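You operate a simulated robot arm through the tools that you are given. There is no shell and no other tool.

You run a simulated robot arm. Do the job below in one go: nothing can be reset, and whatever is moved stays where it is left.

Task
Clamp the plain tube in the collar, slide on the sleeve that the lagging card names and cap it.
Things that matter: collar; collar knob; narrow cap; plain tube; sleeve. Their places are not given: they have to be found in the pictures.

The check looks at the end state, three seconds after you hand in, the way a careful person would. Anything else that was tipped, shoved, dropped, spilled or broken makes it a failure. A push-on lid holds only when it is set on centred and level and pressed home; a screw cap is set on level and turned clockwise until tight.

Robot
A 6-joint arm with a two-finger parallel gripper, fixed in place. Base frame: the origin is at the foot of the arm, x ahead of it, y to its left, z up; the work surface is at about z = 900. Lengths are in mm, angles in rad, forces in N, time in s.
Its first joint turns from -2.897 to 2.897 rad. Payload 3.91 kg.
The TCP is the grasp point between the finger pads, 30 mm short of the fingertips. In the tool frame z runs along the fingers and y along their closing line. Largest opening 110 mm; finger width 20, thickness 10; the body of the gripper, 48 by 112 mm, starts 55 mm behind the TCP.
Orientation is told as [roll, pitch, yaw] about the base's x, y, z axes, in that order, counted from this pose: with the fingers straight down and closing along the base's y, the tool's x points along the base's -x, its y along +y and its z along -z.

Tools
- The arm moves only by the tool step_arm. Its argument "commands" is a list of rows, each a list of 3 entries, a list of its own where there are three numbers: the shift along the base's x, y, z in mm, then the turn, a rotation vector about the base's x, y, z in rad, then the gripper command, from -1 (shut) to 1 (fully open), values between in proportion. In form: [[[dx, dy, dz], [rx, ry, rz], hand], ...]. A call has 1 to 20 rows; each row shifts and turns the commanded pose from where the row before left it. Rows are played at 5 a second. More than 50 mm and 0.15 rad between two rows, or a gripper value outside its range, and nothing of the call is played. Where a pose cannot be reached the arm comes as near as it can. A force on the tool above 60 N (or 10 N above the force at the start of the call, whichever is more), or a blocked arm, ends the call early, and 0.2 s more pass. Each finger travels about 153 mm/s and halts on what it meets, pressing with about 42 N; the grip force reading is that of the motor and also rises with nothing between the fingers. The clock runs only during rows and for 0.2 s after the last one: add rows that do not move to give the fingers time. It gives the time, the measured TCP pose, the force on the tool (base axes), the opening and the grip force at its end, in the units of the frame above (readings bear some noise), with the torque about the TCP (base axes, N m) and any sound that the robot's microphone picked up.
- Cameras (640 x 400 px; columns grow to the right, rows downward): "scene" is fixed at [50.5, 500.6, 1671.2]; the picture's right is [-0.50, -0.86, 0.00], its down [-0.47, 0.27, -0.84] and it looks along [0.73, -0.42, -0.54] (base axes); focal length 318 px, centre (320, 200). "wrist" rides on the gripper at [72, 17, -103] in the tool frame; the picture's right is [-0.23, 0.97, 0.00], its down [-0.76, -0.18, -0.62] and it looks along [-0.61, -0.14, 0.78] (tool axes); focal length 222 px, centre (320, 200).
- camera(camera): a new picture of that camera. It takes no simulated time.
- probe_pixels(camera, pixels): there is no depth. For up to 12 entries [column, row, z] of the newest picture of that camera ("zoom" is the newest enlarged one), the place [x, y] in the base frame at which the ray of that pixel passes the height z, good to about 2 mm. It takes no simulated time.
- close_up(camera, box): a new picture of the part [left, top, right, bottom] of that camera's present view, enlarged. It takes no simulated time.
- close_job(): hands the job in; it is judged then, once.

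Leave the gripper open and the arm clear of the work at the hand-in unless told otherwise.

The tools are called after "Call:" by a JSON object that holds its "name" and its "arguments". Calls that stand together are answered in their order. step_arm: Moves the arm, as the interface text tells. Its arguments: {"type":"object","properties":{"commands":{"type":"array","items":{"type":"array"}}},"required":["commands"]} The other tools are called the same way: camera (camera) takes a picture; probe_pixels (camera, pixels) gives the place at which the rays of pixels pass given heights; close_up (camera, box) takes an enlarged picture of a part of a camera's view; close_job () hands the job in.

At the start:

```text
time_s: 0.0
ee_pos: [536.0, 139.1, 1451.5]
ee_rot: [0.001, 0.0, 0.0]
wrist_force: [0.6, 0.3, 0.8]
ft_torque: [-0.05, -0.02, -0.01]
opening: 109.9
grasp_force: 0.0
```

scene: 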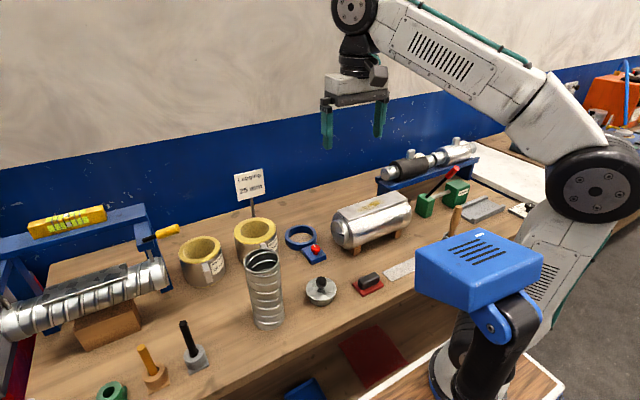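
wrist: 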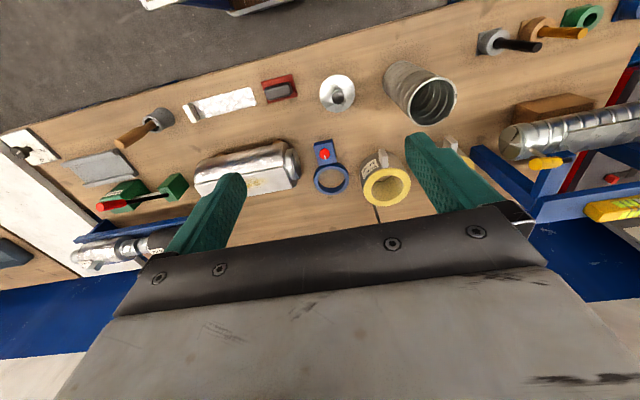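

I see a bench with a card on a stand (about 250,185), two yellow-lined sleeves (202,260 and 255,235), a spiral tube (265,290), a blue collar with a red knob (305,243), and a metal cap (320,290). I will enlarge the card and the parts first.

Call:
{"name": "close_up", "arguments": {"camera": "scene", "box": [210, 150, 290, 200]}}

Call:
{"name": "close_up", "arguments": {"camera": "scene", "box": [160, 200, 360, 325]}}

Call:
{"name": "close_up", "arguments": {"camera": "wrist", "box": [300, 50, 480, 220]}}

```text
8.00 times, centred on (250, 175) of scene
```

zoom: 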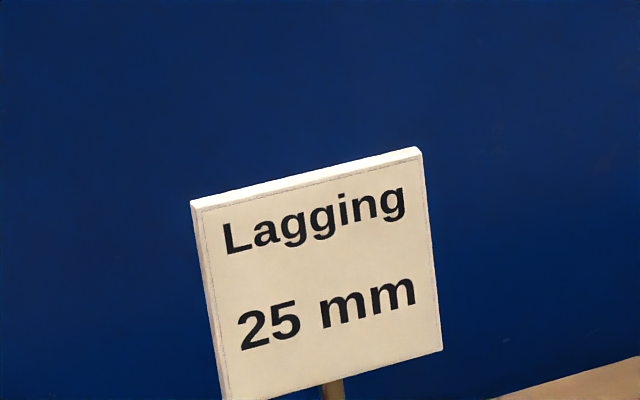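

```text
3.20 times, centred on (260, 262) of scene
```

zoom: 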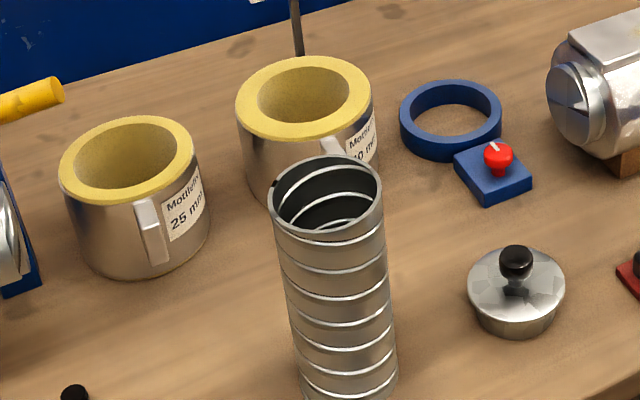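

```text
2.35 times, centred on (390, 135) of wrist
```

zoom: 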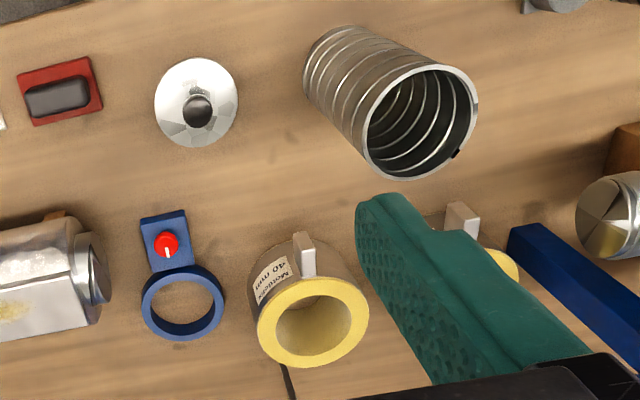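

The card says "Lagging 25 mm". The left sleeve's label reads 25 mm and the other's seems to be 30/40 mm. I will enlarge the labels, the collar, the cap and the remaining bench items for certainty.

Call:
{"name": "close_up", "arguments": {"camera": "scene", "box": [170, 225, 234, 265]}}

Call:
{"name": "close_up", "arguments": {"camera": "scene", "box": [170, 250, 234, 290]}}

Call:
{"name": "close_up", "arguments": {"camera": "scene", "box": [225, 215, 289, 255]}}

Call:
{"name": "close_up", "arguments": {"camera": "scene", "box": [275, 215, 339, 255]}}

Call:
{"name": "close_up", "arguments": {"camera": "scene", "box": [290, 265, 354, 305]}}

Call:
{"name": "close_up", "arguments": {"camera": "scene", "box": [0, 200, 320, 400]}}

Call:
{"name": "close_up", "arguments": {"camera": "scene", "box": [320, 130, 560, 280]}}

```text
10.00 times, centred on (202, 245) of scene
```

zoom: 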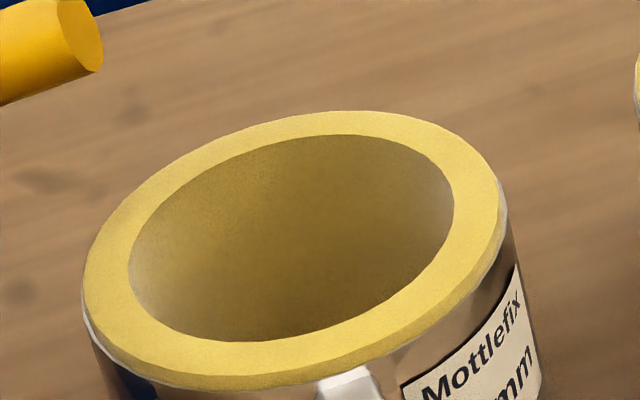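

```text
10.00 times, centred on (202, 270) of scene
```

zoom: 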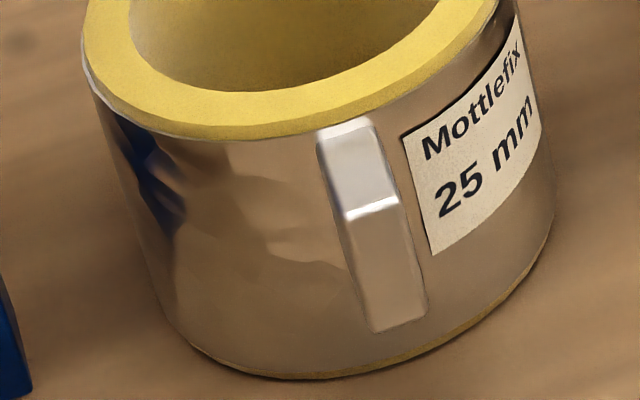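

```text
10.00 times, centred on (257, 235) of scene
```

zoom: 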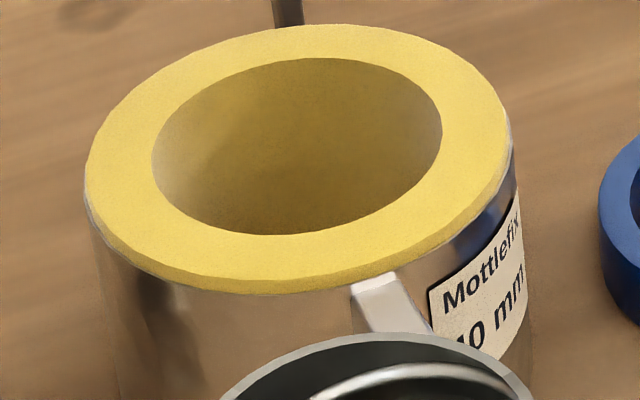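

```text
10.00 times, centred on (307, 235) of scene
```

zoom: 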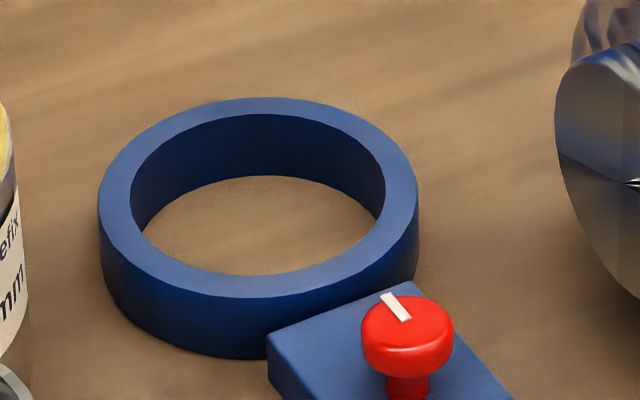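

```text
10.00 times, centred on (322, 285) of scene
```

zoom: 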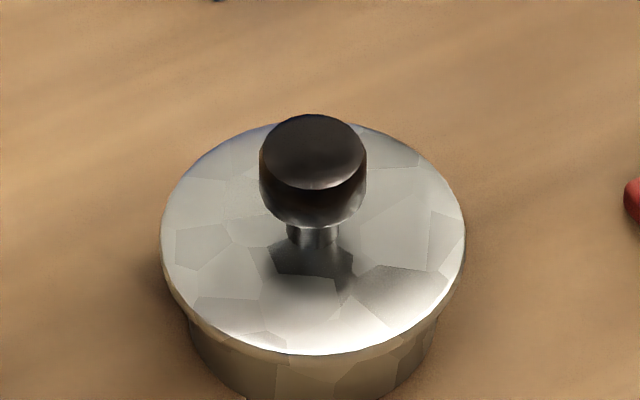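

```text
2.00 times, centred on (160, 300) of scene
```

zoom: 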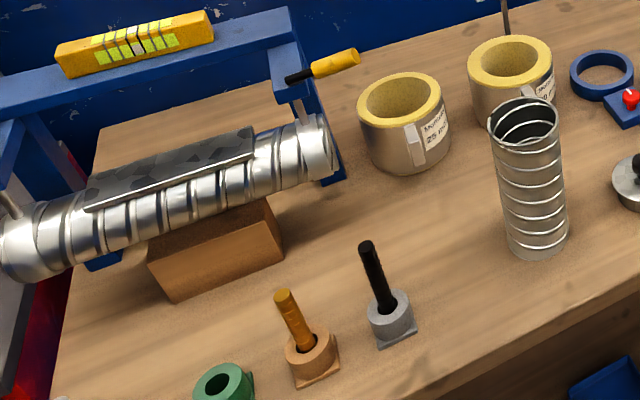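

```text
2.67 times, centred on (440, 205) of scene
```

zoom: 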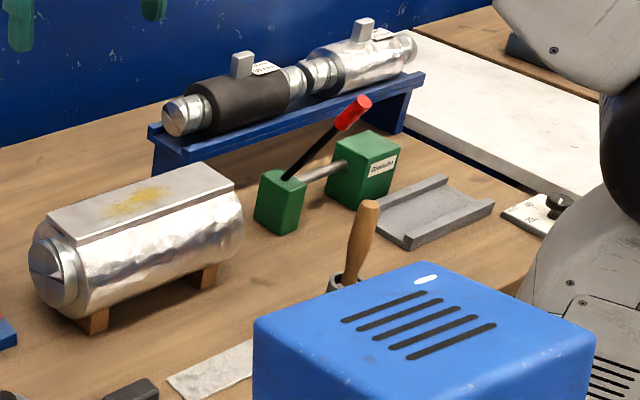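

Card: 25 mm; left sleeve: 25 mm; the other is a 40 mm one. Cap is a plug type with black knob at scene (321,288). I will now probe base points of the tube, collar, sleeve and cap at the bench height.

Call:
{"name": "camera", "arguments": {"camera": "scene"}}

Call:
{"name": "probe_pixels", "arguments": {"camera": "scene", "pixels": [[268, 329, 900], [253, 322, 900], [284, 317, 900], [295, 250.5, 900], [300.8, 234.5, 920], [300.8, 234.5, 930], [284.8, 237.5, 920], [316.8, 236, 920], [314.7, 247.5, 930], [321, 292, 920], [202, 287.5, 900], [202, 250, 990]]}}

Call:
{"name": "probe_pixels", "arguments": {"camera": "wrist", "pixels": [[330, 180, 900], [330, 180, 920], [325, 155, 920], [337, 95, 920], [337, 97, 940], [400, 80, 900], [434, 100, 1100], [387, 187, 990]]}}

```text
taken
```

scene: 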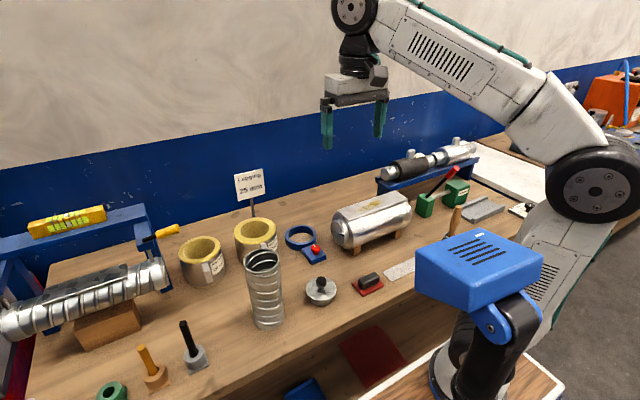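

```text
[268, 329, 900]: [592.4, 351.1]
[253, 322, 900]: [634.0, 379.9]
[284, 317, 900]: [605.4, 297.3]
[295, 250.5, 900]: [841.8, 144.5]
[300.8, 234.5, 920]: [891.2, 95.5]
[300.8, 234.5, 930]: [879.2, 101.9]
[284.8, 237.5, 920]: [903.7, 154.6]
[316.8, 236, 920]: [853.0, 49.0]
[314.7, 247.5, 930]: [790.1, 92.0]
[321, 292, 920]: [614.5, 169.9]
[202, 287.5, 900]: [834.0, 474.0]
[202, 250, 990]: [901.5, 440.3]
```

```text
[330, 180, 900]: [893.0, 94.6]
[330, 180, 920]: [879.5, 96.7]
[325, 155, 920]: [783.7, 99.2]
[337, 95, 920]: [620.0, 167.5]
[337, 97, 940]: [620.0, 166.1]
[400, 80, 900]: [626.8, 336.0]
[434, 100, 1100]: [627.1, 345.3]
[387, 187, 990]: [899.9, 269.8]
```

The collar appears near (885,97), tube near (627,340), cap near (620,167), 25 mm sleeve near (870,455). Next I move the wrist camera high over the left side for a closer look at the sleeve; nothing is near at z≈1250.

Call:
{"name": "step_arm", "arguments": {"commands": [[[6, 25, -20], [0, 0, 0], 1], [[6, 25, -20], [0, 0, 0], 1], [[6, 25, -20], [0, 0, 0], 1], [[6, 25, -20], [0, 0, 0], 1], [[6, 25, -20], [0, 0, 0], 1], [[6, 25, -20], [0, 0, 0], 1], [[6, 25, -20], [0, 0, 0], 1], [[6, 25, -20], [0, 0, 0], 1], [[6, 25, -20], [0, 0, 0], 1], [[6, 25, -20], [0, 0, 0], 1], [[0, 0, 0], [0, 0, 0], 1]]}}

Call:
{"name": "camera", "arguments": {"camera": "wrist"}}

Call:
{"name": "camera", "arguments": {"camera": "scene"}}

```text
time_s: 2.4
ee_pos: [598.7, 390.5, 1251.9]
ee_rot: [0.0, -0.001, 0.0]
wrist_force: [-0.6, 0.7, -0.1]
ft_torque: [-0.03, 0.01, -0.01]
opening: 110.0
grasp_force: 0.0
```

```text
taken
```

wrist: 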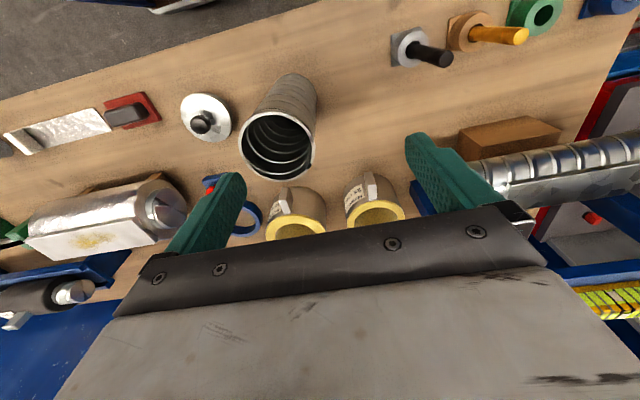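

```text
taken
```

scene: 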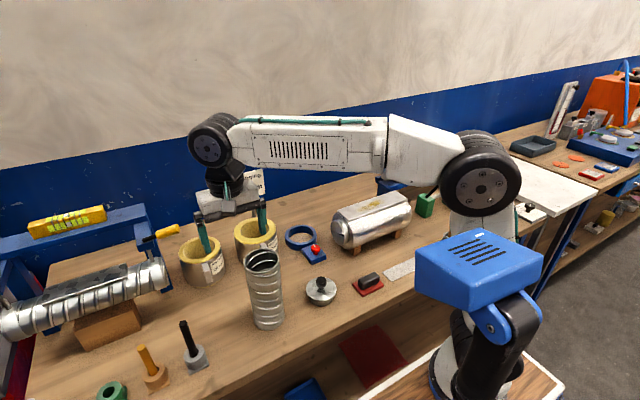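

The wrist picture is rotated (its down is away from the base) and the gripper hides the sleeve. I move 200 mm forward at the same height so that the sleeves come into the upper half of the view.

Call:
{"name": "step_arm", "arguments": {"commands": [[[25, 4, 0], [0, 0, 0], 1], [[25, 4, 0], [0, 0, 0], 1], [[25, 4, 0], [0, 0, 0], 1], [[25, 4, 0], [0, 0, 0], 1], [[25, 4, 0], [0, 0, 0], 1], [[25, 4, 0], [0, 0, 0], 1], [[25, 4, 0], [0, 0, 0], 1], [[0, 0, 0], [0, 0, 0], 1]]}}

Call:
{"name": "camera", "arguments": {"camera": "wrist"}}

Call:
{"name": "camera", "arguments": {"camera": "scene"}}

```text
time_s: 4.2
ee_pos: [770.8, 416.9, 1252.4]
ee_rot: [-0.002, 0.0, 0.001]
wrist_force: [-0.3, 0.0, 0.1]
ft_torque: [0.0, -0.03, -0.04]
opening: 110.1
grasp_force: 0.0
```

```text
taken
```

wrist: 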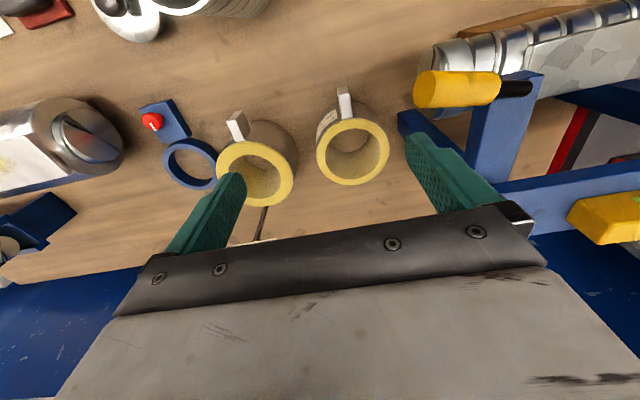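

```text
taken
```

scene: 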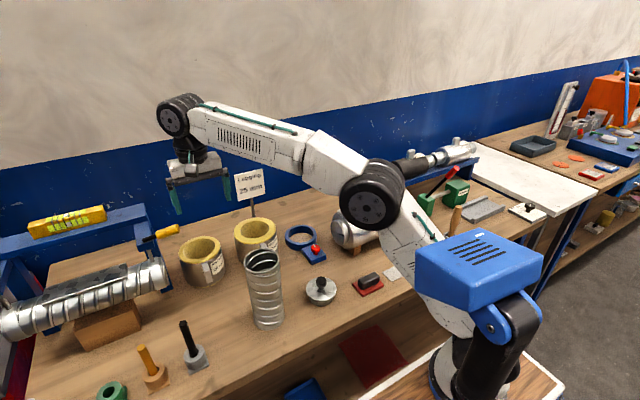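

The 25 mm sleeve is now at wrist (352,150) with its grip tab at (345,105), the collar is at (190,160). I enlarge both.

Call:
{"name": "close_up", "arguments": {"camera": "wrist", "box": [290, 75, 418, 195]}}

Call:
{"name": "probe_pixels", "arguments": {"camera": "wrist", "pixels": [[352, 150, 980], [352, 150, 990], [352, 150, 1000], [317, 153, 990], [388, 147, 990], [345, 90, 990], [345, 105, 990], [354, 184, 990], [350, 118, 990]]}}

Call:
{"name": "close_up", "arguments": {"camera": "wrist", "box": [120, 80, 248, 200]}}

Call:
{"name": "probe_pixels", "arguments": {"camera": "scene", "pixels": [[202, 250, 970], [202, 250, 980], [202, 250, 990], [202, 250, 1000], [179, 254, 980], [221.5, 250, 980], [202, 269, 980], [202, 282, 900]]}}

```text
3.33 times, centred on (354, 135) of wrist
```

zoom: 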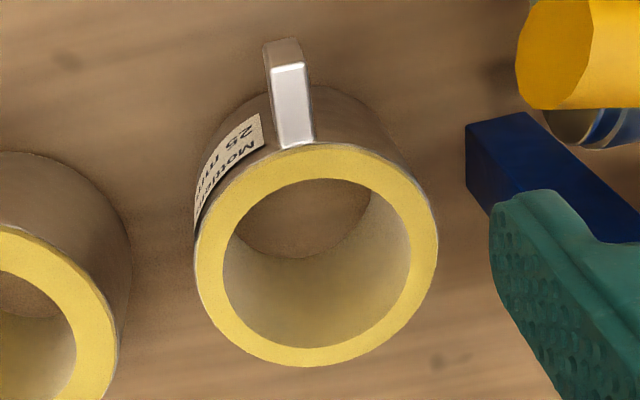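

```text
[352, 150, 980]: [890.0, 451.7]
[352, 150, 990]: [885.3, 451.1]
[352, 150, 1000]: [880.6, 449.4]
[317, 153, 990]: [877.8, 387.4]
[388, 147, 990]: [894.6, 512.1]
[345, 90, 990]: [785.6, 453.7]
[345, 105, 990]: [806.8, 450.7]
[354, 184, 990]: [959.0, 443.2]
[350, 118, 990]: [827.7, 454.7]
```

```text
3.33 times, centred on (184, 140) of wrist
```

zoom: 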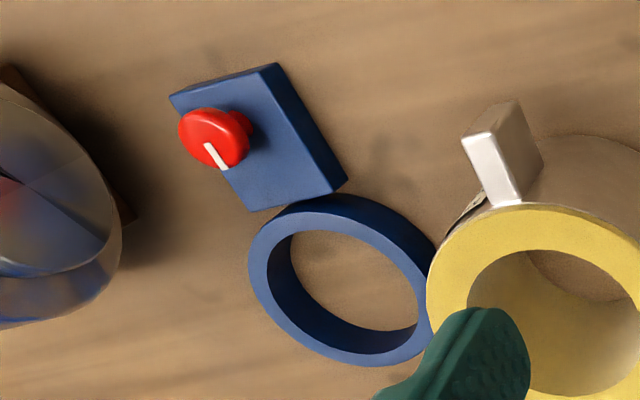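

```text
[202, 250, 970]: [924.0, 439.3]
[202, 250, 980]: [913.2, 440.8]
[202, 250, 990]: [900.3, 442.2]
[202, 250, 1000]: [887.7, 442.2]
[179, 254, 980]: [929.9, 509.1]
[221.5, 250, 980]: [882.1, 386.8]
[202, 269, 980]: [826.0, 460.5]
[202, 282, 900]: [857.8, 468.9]
```

The sleeve's grip tab sticks out towards the robot (−x). I triangulate the sleeve's top ring and tab with both pictures.

Call:
{"name": "probe_pixels", "arguments": {"camera": "wrist", "pixels": [[352.8, 151.5, 990], [352.8, 151.5, 1000], [352.8, 151.5, 1010], [316.5, 154, 1000], [389, 149, 1000], [347.5, 117, 1000], [357, 184.5, 1000], [341.5, 94.5, 1000], [341, 87.5, 990], [353, 118, 1000], [343, 119, 1000]]}}

Call:
{"name": "probe_pixels", "arguments": {"camera": "scene", "pixels": [[199.3, 249.8, 990], [199.3, 249.8, 1000], [199.3, 249.8, 1010], [178.3, 253, 1000], [220.3, 246.5, 1000], [206.5, 291, 1000], [208, 293, 900], [196, 287, 900], [203.5, 264.5, 1000]]}}

```text
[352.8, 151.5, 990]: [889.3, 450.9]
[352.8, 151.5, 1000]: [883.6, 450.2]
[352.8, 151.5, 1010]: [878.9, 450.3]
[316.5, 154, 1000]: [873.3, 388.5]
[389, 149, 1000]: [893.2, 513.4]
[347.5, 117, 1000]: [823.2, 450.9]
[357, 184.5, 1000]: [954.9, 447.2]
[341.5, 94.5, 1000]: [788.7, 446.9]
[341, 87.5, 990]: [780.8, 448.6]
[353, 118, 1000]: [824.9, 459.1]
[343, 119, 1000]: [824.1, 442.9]
```

```text
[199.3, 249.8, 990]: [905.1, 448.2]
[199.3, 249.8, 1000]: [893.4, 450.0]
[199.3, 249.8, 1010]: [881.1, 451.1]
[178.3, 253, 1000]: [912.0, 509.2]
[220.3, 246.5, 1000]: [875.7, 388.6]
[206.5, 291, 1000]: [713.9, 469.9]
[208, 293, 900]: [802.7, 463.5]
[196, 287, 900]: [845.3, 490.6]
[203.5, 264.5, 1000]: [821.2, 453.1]
```

Sleeve: centre about (880,450), top at z≈1011, outer diameter about 125; the tab runs about x 787–821 at y≈451. Next I triangulate the collar ring and its knob from both pictures.

Call:
{"name": "probe_pixels", "arguments": {"camera": "wrist", "pixels": [[190, 164, 920], [190, 164, 930], [190, 164, 940], [152.5, 121.4, 930], [152.5, 121.4, 940], [152.5, 121.4, 950]]}}

Call:
{"name": "probe_pixels", "arguments": {"camera": "scene", "pixels": [[300.8, 234.8, 920], [300.8, 234.8, 930], [300.8, 234.8, 940], [315.7, 247, 930], [315.7, 247, 940], [315.7, 247, 950]]}}

Call:
{"name": "step_arm", "arguments": {"commands": [[[0, -40, 0], [0, 0, 0], 1], [[0, -40, 0], [0, 0, 0], 1], [[0, -40, 0], [0, 0, 0], 1], [[0, -40, 0], [0, 0, 0], 1], [[0, -40, 0], [0, 0, 0], 1], [[0, -40, 0], [0, 0, 0], 1], [[0, -40, 0], [0, 0, 0], 1], [[0, -40, 0], [0, 0, 0], 1], [[0, 0, 0], [0, 0, 0], 1]]}}

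Call:
{"name": "camera", "arguments": {"camera": "wrist"}}

```text
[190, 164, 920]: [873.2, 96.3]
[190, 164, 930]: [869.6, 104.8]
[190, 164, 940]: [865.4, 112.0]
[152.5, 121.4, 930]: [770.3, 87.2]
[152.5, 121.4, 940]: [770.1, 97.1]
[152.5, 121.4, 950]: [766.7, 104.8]
```

```text
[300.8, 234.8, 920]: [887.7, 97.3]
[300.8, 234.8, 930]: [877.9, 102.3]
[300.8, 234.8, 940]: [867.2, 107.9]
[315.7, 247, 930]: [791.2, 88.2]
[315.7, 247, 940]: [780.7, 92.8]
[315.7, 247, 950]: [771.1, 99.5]
```

```text
time_s: 6.2
ee_pos: [771.4, 98.9, 1250.3]
ee_rot: [0.0, 0.001, 0.001]
wrist_force: [-0.8, 0.0, 0.2]
ft_torque: [-0.01, 0.02, 0.01]
opening: 110.0
grasp_force: 0.1
```

```text
taken
```

wrist: 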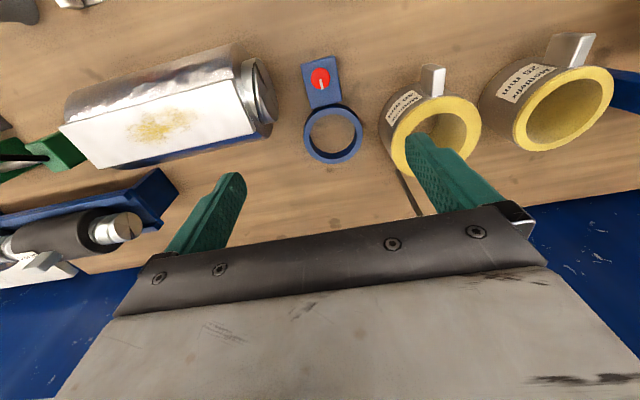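

The collar is now at wrist (332,133), knob at (320,78). I enlarge these, as well as the second sleeve's label and the 25 mm sleeve from this side.

Call:
{"name": "close_up", "arguments": {"camera": "wrist", "box": [280, 45, 388, 170]}}

Call:
{"name": "close_up", "arguments": {"camera": "wrist", "box": [370, 50, 498, 190]}}

Call:
{"name": "close_up", "arguments": {"camera": "wrist", "box": [470, 20, 630, 160]}}

```text
3.20 times, centred on (334, 108) of wrist
```

zoom: 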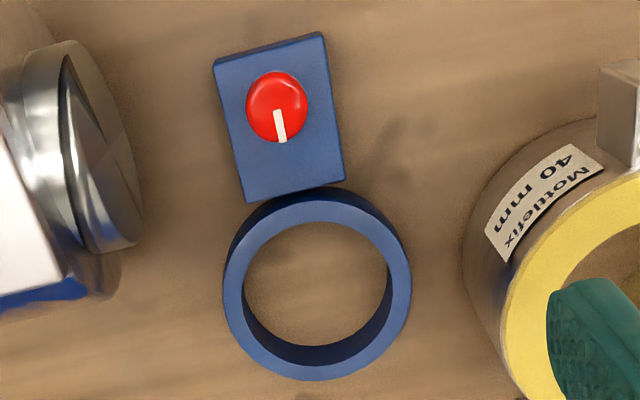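

```text
2.86 times, centred on (434, 120) of wrist
```

zoom: 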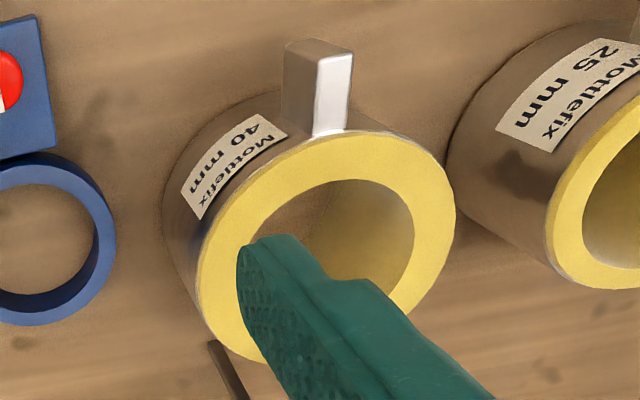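

```text
2.86 times, centred on (550, 90) of wrist
```

zoom: 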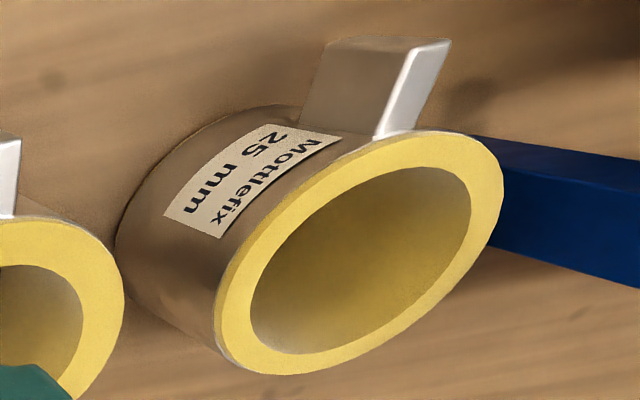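

Labels confirmed: left sleeve is 25 mm, middle one 40 mm. Now I probe collar points from this straight-on view.

Call:
{"name": "probe_pixels", "arguments": {"camera": "wrist", "pixels": [[332.75, 136.1, 920], [332.75, 136.1, 930], [332.75, 136.1, 940], [303.4, 139, 930], [362.4, 134, 930], [310, 139, 930], [355.2, 134, 930], [334, 164.5, 930], [320.9, 78.3, 940], [320.9, 78.3, 950], [311.5, 78, 950], [330.3, 78, 950]]}}

Call:
{"name": "close_up", "arguments": {"camera": "scene", "box": [280, 218, 344, 272]}}

```text
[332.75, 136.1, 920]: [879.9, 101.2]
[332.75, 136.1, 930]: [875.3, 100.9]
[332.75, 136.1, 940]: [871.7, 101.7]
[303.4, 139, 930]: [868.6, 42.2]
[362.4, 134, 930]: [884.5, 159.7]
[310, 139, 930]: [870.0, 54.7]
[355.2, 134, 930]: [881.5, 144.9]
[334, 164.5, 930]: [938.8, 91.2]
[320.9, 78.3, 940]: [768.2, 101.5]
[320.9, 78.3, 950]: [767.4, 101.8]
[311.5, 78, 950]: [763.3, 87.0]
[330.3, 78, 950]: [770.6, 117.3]
```

```text
7.41 times, centred on (312, 245) of scene
```

zoom: 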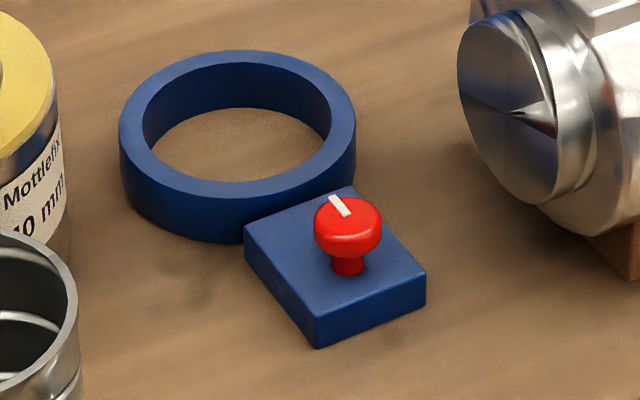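

Collar: ring centre ≈ (875,101), top ≈ z 930, inner diameter ≈ 90; knob at ≈ (768,101), top ≈ 950. Next I move over the tube and cap for a closer view.

Call:
{"name": "step_arm", "arguments": {"commands": [[[-26, 20, 6], [0, 0, 0], 1], [[-26, 20, 6], [0, 0, 0], 1], [[-26, 20, 6], [0, 0, 0], 1], [[-26, 20, 6], [0, 0, 0], 1], [[-26, 20, 6], [0, 0, 0], 1], [[-26, 20, 6], [0, 0, 0], 1], [[-26, 20, 6], [0, 0, 0], 1], [[-26, 20, 6], [0, 0, 0], 1], [[0, 0, 0], [0, 0, 0], 1]]}}

Call:
{"name": "camera", "arguments": {"camera": "wrist"}}

Call:
{"name": "camera", "arguments": {"camera": "scene"}}

```text
time_s: 8.2
ee_pos: [561.1, 256.5, 1300.9]
ee_rot: [-0.001, 0.0, -0.001]
wrist_force: [-0.4, -0.6, -0.4]
ft_torque: [0.01, 0.02, 0.03]
opening: 110.0
grasp_force: 0.0
```

```text
taken
```

wrist: 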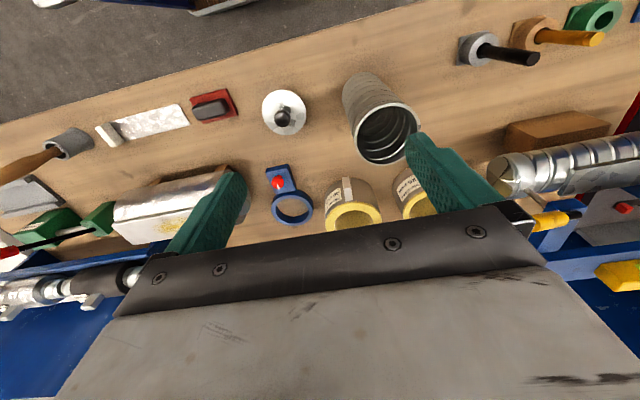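

```text
taken
```

scene: 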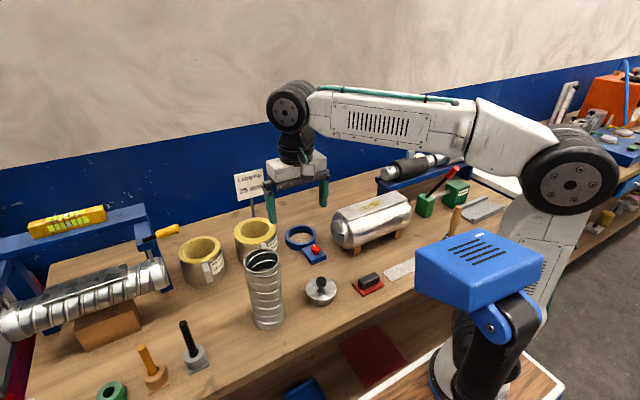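

The tube's mouth is at wrist (387,133), the cap at (284,113). I enlarge both in the wrist and scene views.

Call:
{"name": "close_up", "arguments": {"camera": "wrist", "box": [250, 60, 426, 170]}}

Call:
{"name": "close_up", "arguments": {"camera": "wrist", "box": [250, 80, 330, 140]}}

Call:
{"name": "close_up", "arguments": {"camera": "scene", "box": [215, 240, 315, 335]}}

Call:
{"name": "close_up", "arguments": {"camera": "scene", "box": [296, 265, 350, 310]}}

```text
3.64 times, centred on (338, 115) of wrist
```

zoom: 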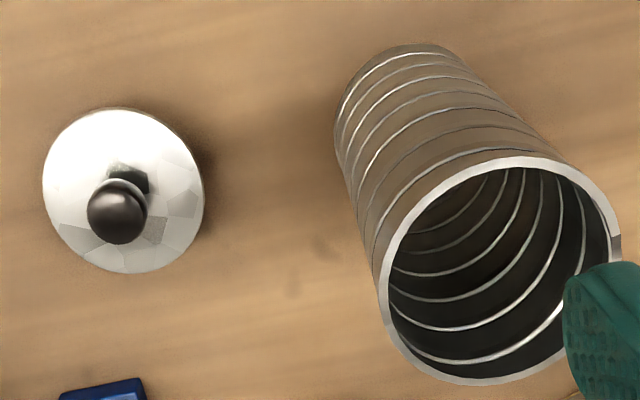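

```text
6.67 times, centred on (290, 110) of wrist
```

zoom: 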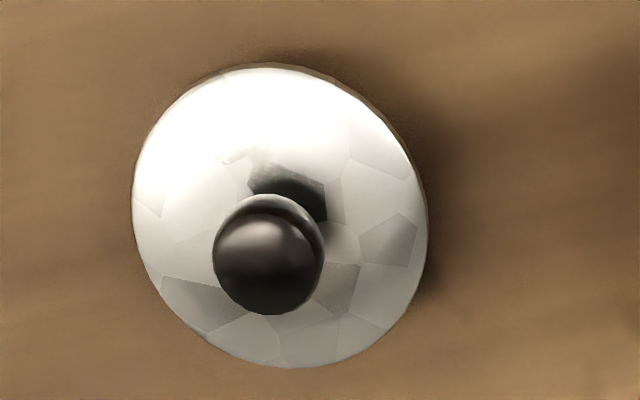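

```text
4.21 times, centred on (265, 288) of scene
```

zoom: 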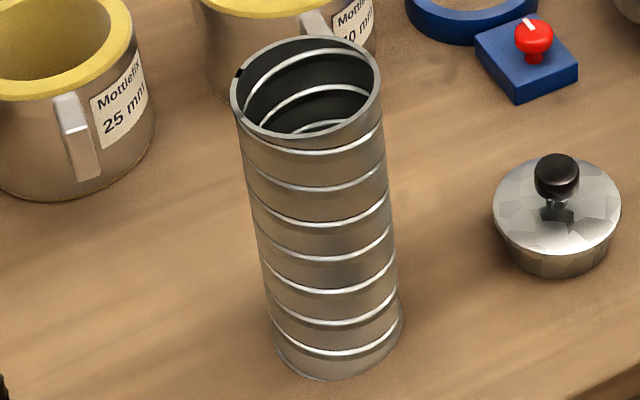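

```text
8.89 times, centred on (323, 288) of scene
```

zoom: 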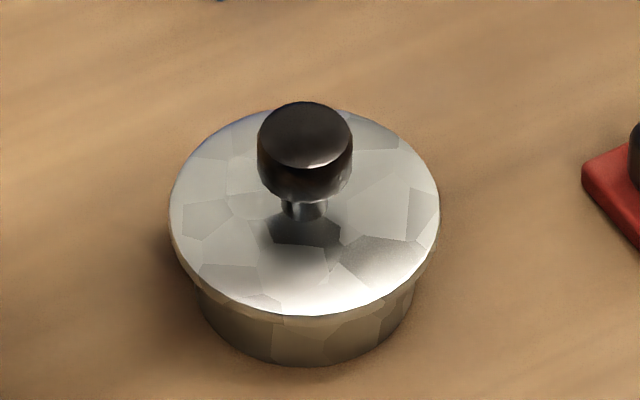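

I triangulate the tube's rim and base and the cap's disc and knob with both views.

Call:
{"name": "probe_pixels", "arguments": {"camera": "wrist", "pixels": [[387.5, 134.3, 1080], [387.5, 134.3, 1100], [387.5, 134.3, 1120], [354.5, 139, 1100], [420.5, 130, 1100], [284, 112.3, 920], [284, 112.3, 930], [284, 112.3, 940], [282.2, 118.7, 960], [282.2, 118.7, 970], [261.8, 112.3, 930], [306.2, 112.3, 930]]}}

Call:
{"name": "probe_pixels", "arguments": {"camera": "scene", "pixels": [[261.7, 261.6, 1080], [261.7, 261.6, 1100], [261.7, 261.6, 1120], [269.3, 319.8, 900], [243.9, 264, 1100], [279.5, 259, 1100], [321.3, 289.5, 920], [321.3, 289.5, 930], [321.3, 289.5, 940], [321.2, 281.2, 960], [321.2, 281.2, 970], [306, 290, 930]]}}

```text
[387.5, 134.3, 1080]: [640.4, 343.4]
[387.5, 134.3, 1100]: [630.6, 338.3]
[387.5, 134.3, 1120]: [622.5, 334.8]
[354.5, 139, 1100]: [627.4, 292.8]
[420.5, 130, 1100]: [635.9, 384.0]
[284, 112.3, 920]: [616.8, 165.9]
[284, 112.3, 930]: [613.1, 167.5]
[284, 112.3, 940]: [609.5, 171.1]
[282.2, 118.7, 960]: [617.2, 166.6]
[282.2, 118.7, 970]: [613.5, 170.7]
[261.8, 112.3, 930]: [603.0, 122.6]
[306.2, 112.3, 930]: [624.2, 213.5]
```

```text
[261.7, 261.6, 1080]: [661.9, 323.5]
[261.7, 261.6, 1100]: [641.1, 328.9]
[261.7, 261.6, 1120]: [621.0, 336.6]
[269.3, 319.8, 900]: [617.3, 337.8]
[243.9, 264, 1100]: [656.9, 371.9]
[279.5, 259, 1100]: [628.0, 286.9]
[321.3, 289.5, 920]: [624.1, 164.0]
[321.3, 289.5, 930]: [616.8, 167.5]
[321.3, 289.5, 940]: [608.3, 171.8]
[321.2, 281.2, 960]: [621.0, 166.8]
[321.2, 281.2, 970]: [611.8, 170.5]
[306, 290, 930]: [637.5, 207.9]
```

Tube: axis ≈ (620.5,336.5), top z≈1120, outer diameter ≈ 86, so 220 tall. Cap: disc centre ≈ (614,168.5), knob top z≈970. I move above the tube, fingers open, at z = 1200 and look again.

Call:
{"name": "step_arm", "arguments": {"commands": [[[14.9, 20, -25], [0, 0, 0], 1], [[14.9, 20, -25], [0, 0, 0], 1], [[14.9, 20, -25], [0, 0, 0], 1], [[14.7, 20, -25], [0, 0, 0], 1], [[0, 0, 0], [0, 0, 0], 1]]}}

Call:
{"name": "camera", "arguments": {"camera": "wrist"}}

Call:
{"name": "camera", "arguments": {"camera": "scene"}}

```text
time_s: 9.4
ee_pos: [623.0, 337.0, 1198.5]
ee_rot: [0.001, -0.001, 0.001]
wrist_force: [0.3, -0.5, 0.4]
ft_torque: [0.02, 0.01, 0.03]
opening: 109.7
grasp_force: 0.2
```

```text
taken
```

wrist: 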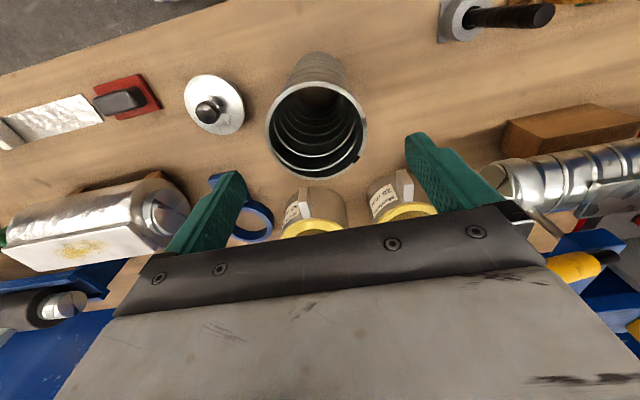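

```text
taken
```

scene: 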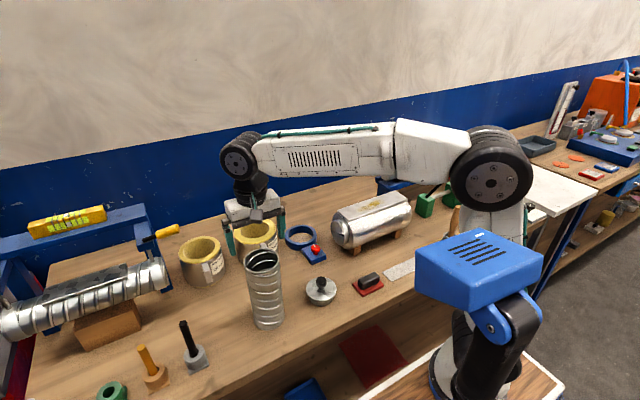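

I check the rim centre (about 317,130 in the wrist view) at z≈1120 from here.

Call:
{"name": "close_up", "arguments": {"camera": "wrist", "box": [250, 60, 386, 190]}}

Call:
{"name": "probe_pixels", "arguments": {"camera": "wrist", "pixels": [[317, 130, 1110], [317, 130, 1120], [317, 130, 1130], [266, 133, 1120], [367.5, 127, 1120], [315, 80, 1120], [318, 180, 1120]]}}

```text
3.08 times, centred on (318, 125) of wrist
```

zoom: 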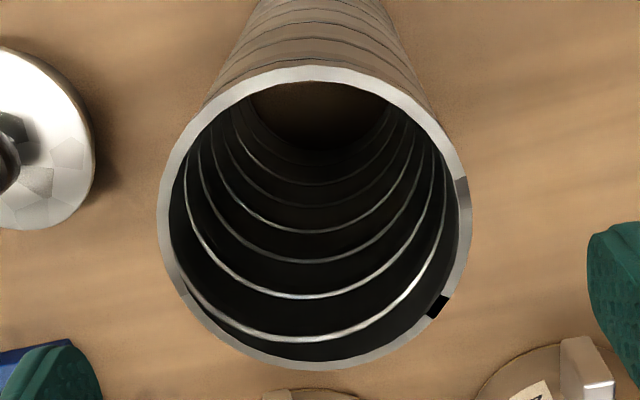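

```text
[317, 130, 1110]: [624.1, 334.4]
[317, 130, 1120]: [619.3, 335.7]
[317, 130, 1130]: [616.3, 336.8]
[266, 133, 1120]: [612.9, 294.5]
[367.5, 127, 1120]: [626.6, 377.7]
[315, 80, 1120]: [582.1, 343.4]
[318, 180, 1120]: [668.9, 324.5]
```

Rim centre ≈ (623.5,335.5), diameter ≈ 86; the tool is already within 2 mm of it. I lower to z≈1085 with the fingers open on either side of the tube, then close and wait.

Call:
{"name": "step_arm", "arguments": {"commands": [[[0, -0.7, -20], [0, 0, 0], 1], [[0, 0, -20], [0, 0, 0], 1], [[0, 0, -20], [0, 0, 0], 1], [[0, 0, -20], [0, 0, 0], 1], [[0, 0, -18], [0, 0, 0], 1], [[0, 0, -15], [0, 0, 0], 1], [[0, 0, 0], [0, 0, 0], 1]]}}

Call:
{"name": "camera", "arguments": {"camera": "wrist"}}

Call:
{"name": "camera", "arguments": {"camera": "scene"}}

```text
time_s: 11.0
ee_pos: [623.6, 337.0, 1085.2]
ee_rot: [-0.001, 0.001, 0.0]
wrist_force: [0.0, 0.5, -0.5]
ft_torque: [-0.02, -0.02, -0.01]
opening: 110.1
grasp_force: 0.0
```

```text
taken
```

wrist: 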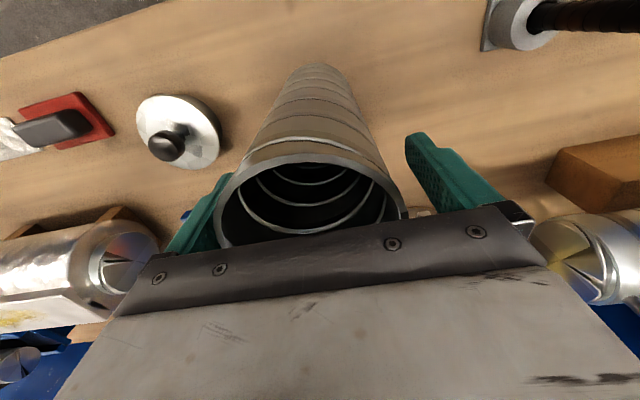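

```text
taken
```

scene: 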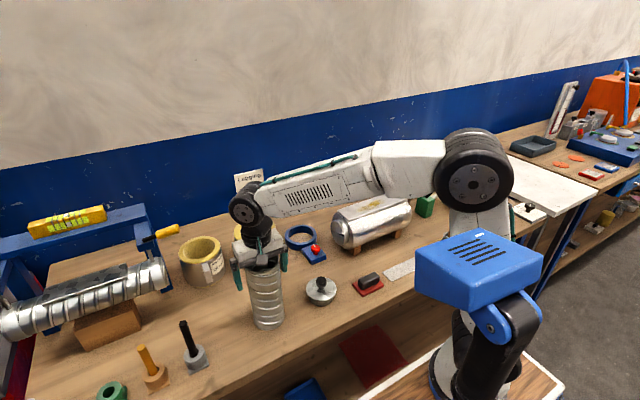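

The fingers straddle the tube. I close gradually so that any off-centre contact is gentle, then grip fully.

Call:
{"name": "step_arm", "arguments": {"commands": [[[0, 0, 0], [0, 0, 0], 0.8], [[0, 0, 0], [0, 0, 0], 0.7], [[0, 0, 0], [0, 0, 0], 0.64], [[0, 0, 0], [0, 0, 0], 0.6], [[0, 0, 0], [0, 0, 0], 0.57], [[0, 0, 0], [0, 0, 0], 0.54], [[0, 0, 0], [0, 0, 0], 0.4], [[0, 0, 0], [0, 0, 0], -1], [[0, 0, 0], [0, 0, 0], -1]]}}

Call:
{"name": "camera", "arguments": {"camera": "wrist"}}

```text
time_s: 13.0
ee_pos: [623.2, 337.3, 1085.5]
ee_rot: [0.0, -0.001, 0.001]
wrist_force: [0.9, -0.2, -0.8]
ft_torque: [-0.02, -0.01, 0.0]
opening: 85.8
grasp_force: 41.7
```

```text
taken
```

wrist: 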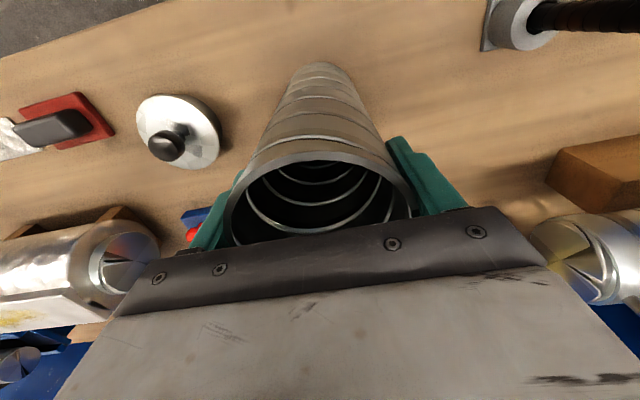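

Gripped at 85.8 mm opening with 41.7 N. I lift 40 mm and look at how the tube hangs.

Call:
{"name": "step_arm", "arguments": {"commands": [[[0, 0, 5], [0, 0, 0], -1], [[0, 0, 10], [0, 0, 0], -1], [[0, 0, 15], [0, 0, 0], -1], [[0, 0, 20], [0, 0, 0], -1], [[0, 0, 0], [0, 0, 0], -1]]}}

Call:
{"name": "close_up", "arguments": {"camera": "wrist", "box": [180, 40, 460, 240]}}

Call:
{"name": "close_up", "arguments": {"camera": "scene", "box": [205, 180, 325, 340]}}

```text
time_s: 14.2
ee_pos: [622.0, 336.9, 1136.5]
ee_rot: [0.0, 0.001, 0.0]
wrist_force: [0.3, -0.5, -2.8]
ft_torque: [0.0, 0.0, -0.03]
opening: 85.9
grasp_force: 41.6
```

```text
2.00 times, centred on (320, 140) of wrist
```

zoom: 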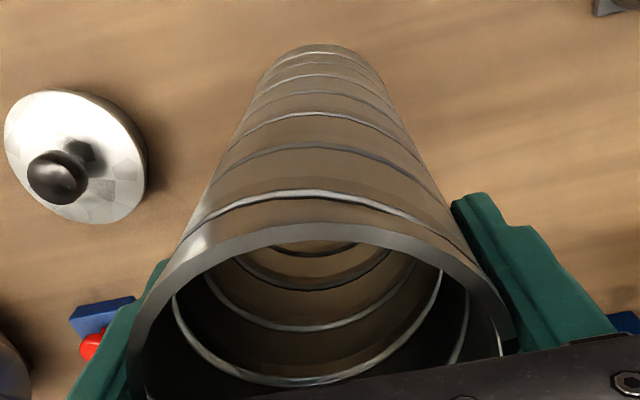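

```text
2.50 times, centred on (265, 260) of scene
```

zoom: 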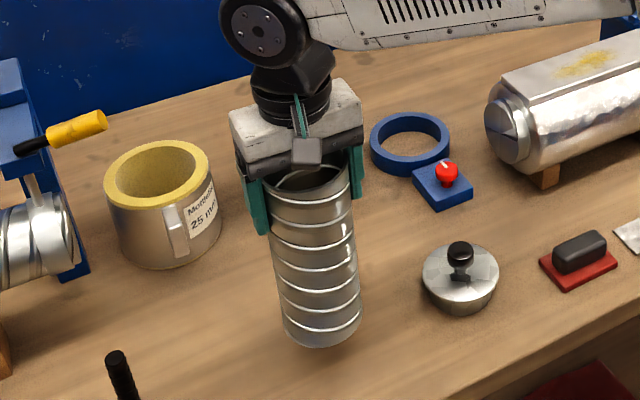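

Tube lifted cleanly (about 2.8 N). I probe the rim's near edge and side edges at z≈1171 to learn where the tube sits relative to the tool.

Call:
{"name": "probe_pixels", "arguments": {"camera": "wrist", "pixels": [[315, 151, 1171], [299, 153, 1171], [331, 151.5, 1171], [245, 218, 1171], [415, 213, 1171], [316, 63, 951], [318, 62, 951], [278, 102, 1051], [360, 98, 1051]]}}

Call:
{"name": "close_up", "arguments": {"camera": "wrist", "box": [230, 130, 430, 240]}}

```text
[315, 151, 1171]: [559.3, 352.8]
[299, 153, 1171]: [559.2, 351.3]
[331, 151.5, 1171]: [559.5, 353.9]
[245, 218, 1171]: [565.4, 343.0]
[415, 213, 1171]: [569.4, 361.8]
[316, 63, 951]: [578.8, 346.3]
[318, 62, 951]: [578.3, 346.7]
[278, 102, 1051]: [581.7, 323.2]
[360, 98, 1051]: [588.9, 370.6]
```

```text
3.20 times, centred on (330, 185) of wrist
```

zoom: 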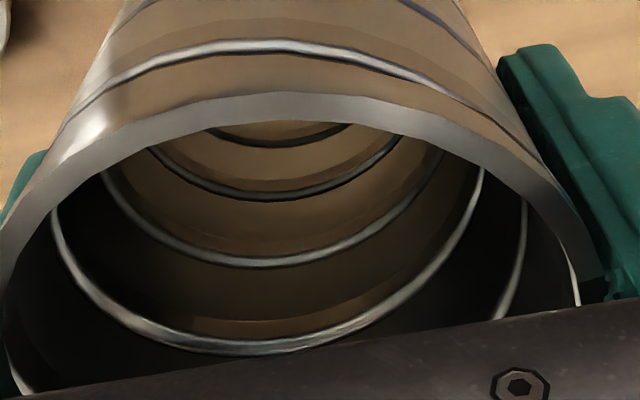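

The probe used the older wrist picture, so I take a fresh one and probe again.

Call:
{"name": "camera", "arguments": {"camera": "wrist"}}

Call:
{"name": "probe_pixels", "arguments": {"camera": "wrist", "pixels": [[315, 155.5, 1171], [299, 157.5, 1171], [331, 154.5, 1171], [315, 164, 1171], [230, 228, 1171], [418, 210, 1171], [316, 62, 951], [282, 97, 1051], [358, 95, 1051]]}}

```text
taken
```

wrist: 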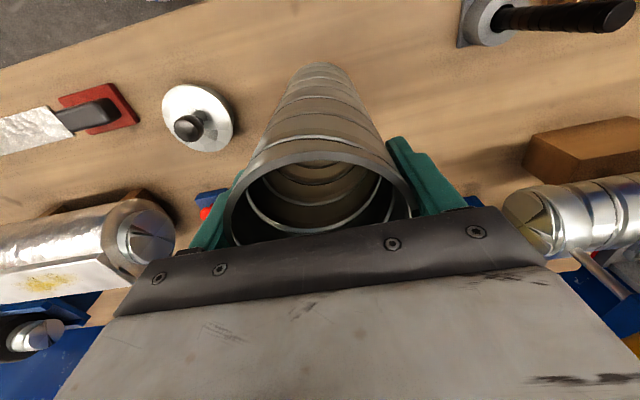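

```text
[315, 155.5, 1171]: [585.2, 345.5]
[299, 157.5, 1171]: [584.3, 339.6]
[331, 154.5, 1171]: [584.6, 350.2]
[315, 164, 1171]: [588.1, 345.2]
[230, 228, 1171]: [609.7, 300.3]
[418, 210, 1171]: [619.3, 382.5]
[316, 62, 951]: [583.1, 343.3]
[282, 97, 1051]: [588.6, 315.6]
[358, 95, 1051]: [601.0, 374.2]
```

The tube hangs about 3 mm ahead (+x) of the tool axis, centred in y. I raise to z≈1230 so the tube's bottom (≈1045) clears the 40 mm sleeve, then carry it over the collar.

Call:
{"name": "step_arm", "arguments": {"commands": [[[0, 0, 30], [0, 0, 0], -1], [[0, 0, 32], [0, 0, 0], -1], [[0, 0, 32], [0, 0, 0], -1], [[20, -19, 0], [0, 0, 0], -1], [[23, -21.5, 0], [0, 0, 0], -1], [[23, -21.5, 0], [0, 0, 0], -1], [[23, -21.5, 0], [0, 0, 0], -1], [[23, -21.5, 0], [0, 0, 0], -1], [[23, -21.5, 0], [0, 0, 0], -1], [[23, -21.5, 0], [0, 0, 0], -1], [[23, -21.5, 0], [0, 0, 0], -1], [[23, -21.5, 0], [0, 0, 0], -1], [[23, -21.5, 0], [0, 0, 0], -1], [[23, -21.5, 0], [0, 0, 0], -1], [[0, 0, 0], [0, 0, 0], -1], [[0, 0, 0], [0, 0, 0], -1]]}}

Call:
{"name": "camera", "arguments": {"camera": "wrist"}}

Call:
{"name": "camera", "arguments": {"camera": "scene"}}

```text
time_s: 17.6
ee_pos: [873.0, 102.6, 1230.1]
ee_rot: [-0.002, 0.0, 0.001]
wrist_force: [1.1, 0.4, -1.7]
ft_torque: [-0.01, 0.01, 0.02]
opening: 85.6
grasp_force: 41.8
```

```text
taken
```

wrist: 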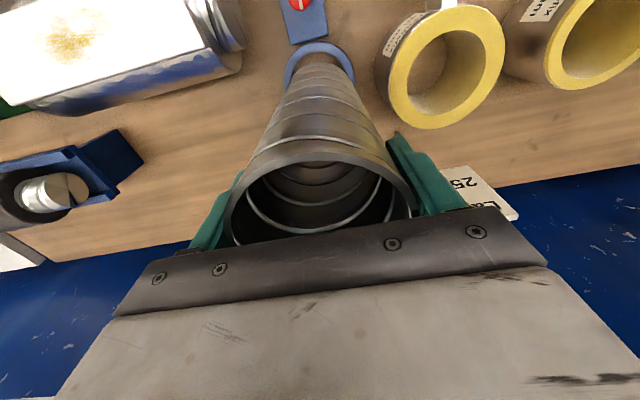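

```text
taken
```

scene: 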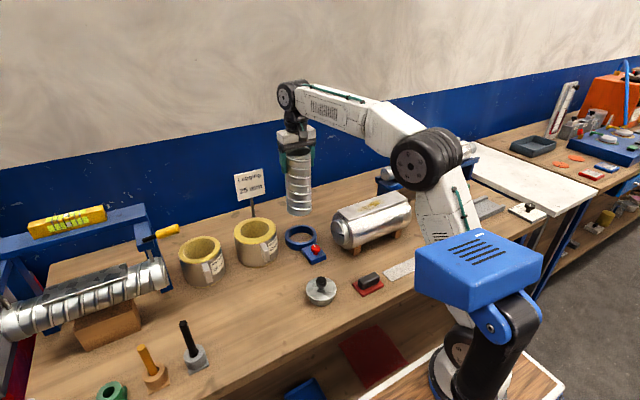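

The tube hangs above the collar; the card is at wrist (480,190). I triangulate the card's place to know my margin, and lower in the meantime only after the check.

Call:
{"name": "probe_pixels", "arguments": {"camera": "wrist", "pixels": [[445, 168, 1050], [445, 168, 1100], [445, 168, 1150], [515, 215, 1050], [515, 215, 1100], [515, 215, 1150]]}}

Call:
{"name": "probe_pixels", "arguments": {"camera": "scene", "pixels": [[263, 169, 1050], [263, 169, 1100], [263, 169, 1150], [234, 175, 1050], [234, 175, 1100], [234, 175, 1150], [253, 216, 900], [253, 216, 920]]}}

Call:
{"name": "close_up", "arguments": {"camera": "wrist", "box": [380, 120, 560, 240]}}

```text
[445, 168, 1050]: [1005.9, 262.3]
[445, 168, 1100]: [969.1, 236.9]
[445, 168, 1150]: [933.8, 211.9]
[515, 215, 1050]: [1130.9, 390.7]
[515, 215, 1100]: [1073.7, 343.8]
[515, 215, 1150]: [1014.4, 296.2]
```

```text
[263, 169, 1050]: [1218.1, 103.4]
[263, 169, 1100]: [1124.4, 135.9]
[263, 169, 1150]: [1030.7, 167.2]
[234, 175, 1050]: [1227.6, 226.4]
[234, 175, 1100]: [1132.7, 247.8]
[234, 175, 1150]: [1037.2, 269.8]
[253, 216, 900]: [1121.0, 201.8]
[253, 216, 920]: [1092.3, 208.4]
```

```text
3.33 times, centred on (470, 180) of wrist
```

zoom: 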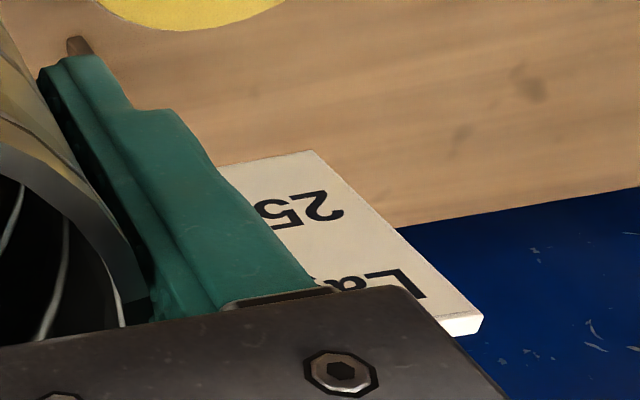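

The card stands at about x 977, y 186–276, z up to 1180: about 75 mm clear of the gripper. I lower to z≈1133 so the tube's bottom hangs just above the collar ring.

Call:
{"name": "step_arm", "arguments": {"commands": [[[0, 0, -25], [0, 0, 0], -1], [[0, 0, -25], [0, 0, 0], -1], [[0, 0, -25], [0, 0, 0], -1], [[0, 0, -20], [0, 0, 0], -1], [[0, 0, 0], [0, 0, 0], -1], [[0, 0, 0], [0, 0, 0], -1]]}}

Call:
{"name": "close_up", "arguments": {"camera": "scene", "box": [268, 200, 332, 260]}}

Call:
{"name": "camera", "arguments": {"camera": "wrist"}}

Call:
{"name": "close_up", "arguments": {"camera": "wrist", "box": [250, 20, 400, 130]}}

```text
time_s: 19.0
ee_pos: [873.1, 101.2, 1135.7]
ee_rot: [0.0, 0.001, 0.0]
wrist_force: [-0.5, -0.5, -3.9]
ft_torque: [-0.01, 0.02, -0.02]
opening: 85.7
grasp_force: 42.1
```

```text
6.67 times, centred on (300, 230) of scene
```

zoom: 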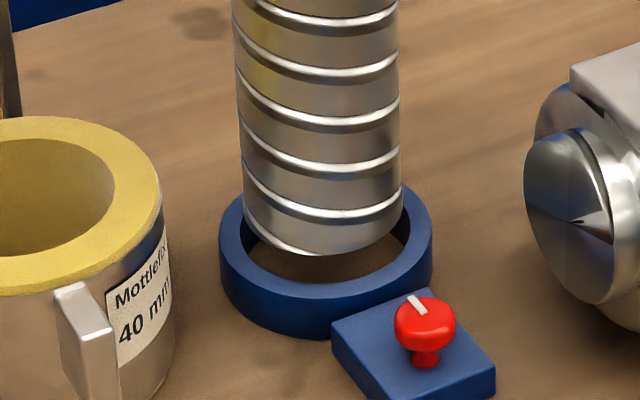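

```text
taken
```

wrist: 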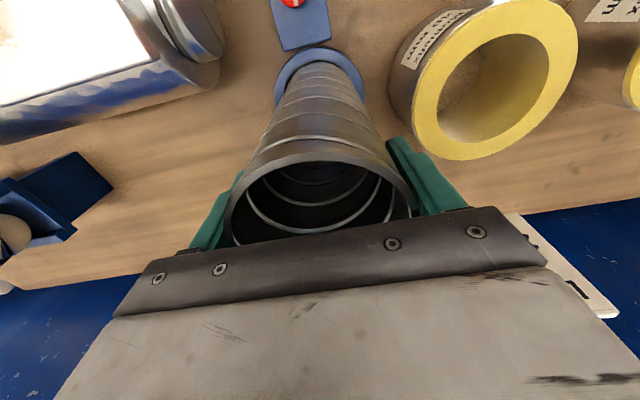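

```text
3.64 times, centred on (325, 75) of wrist
```

zoom: 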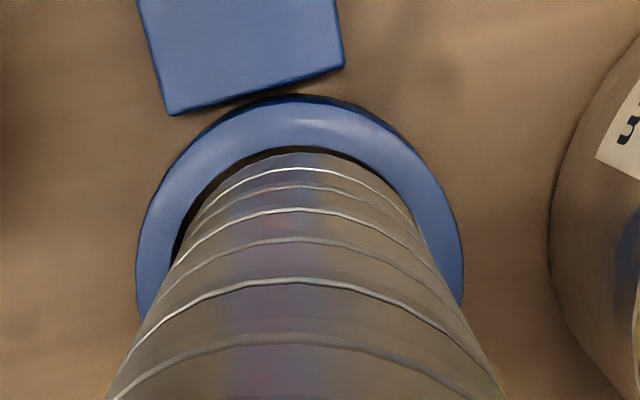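

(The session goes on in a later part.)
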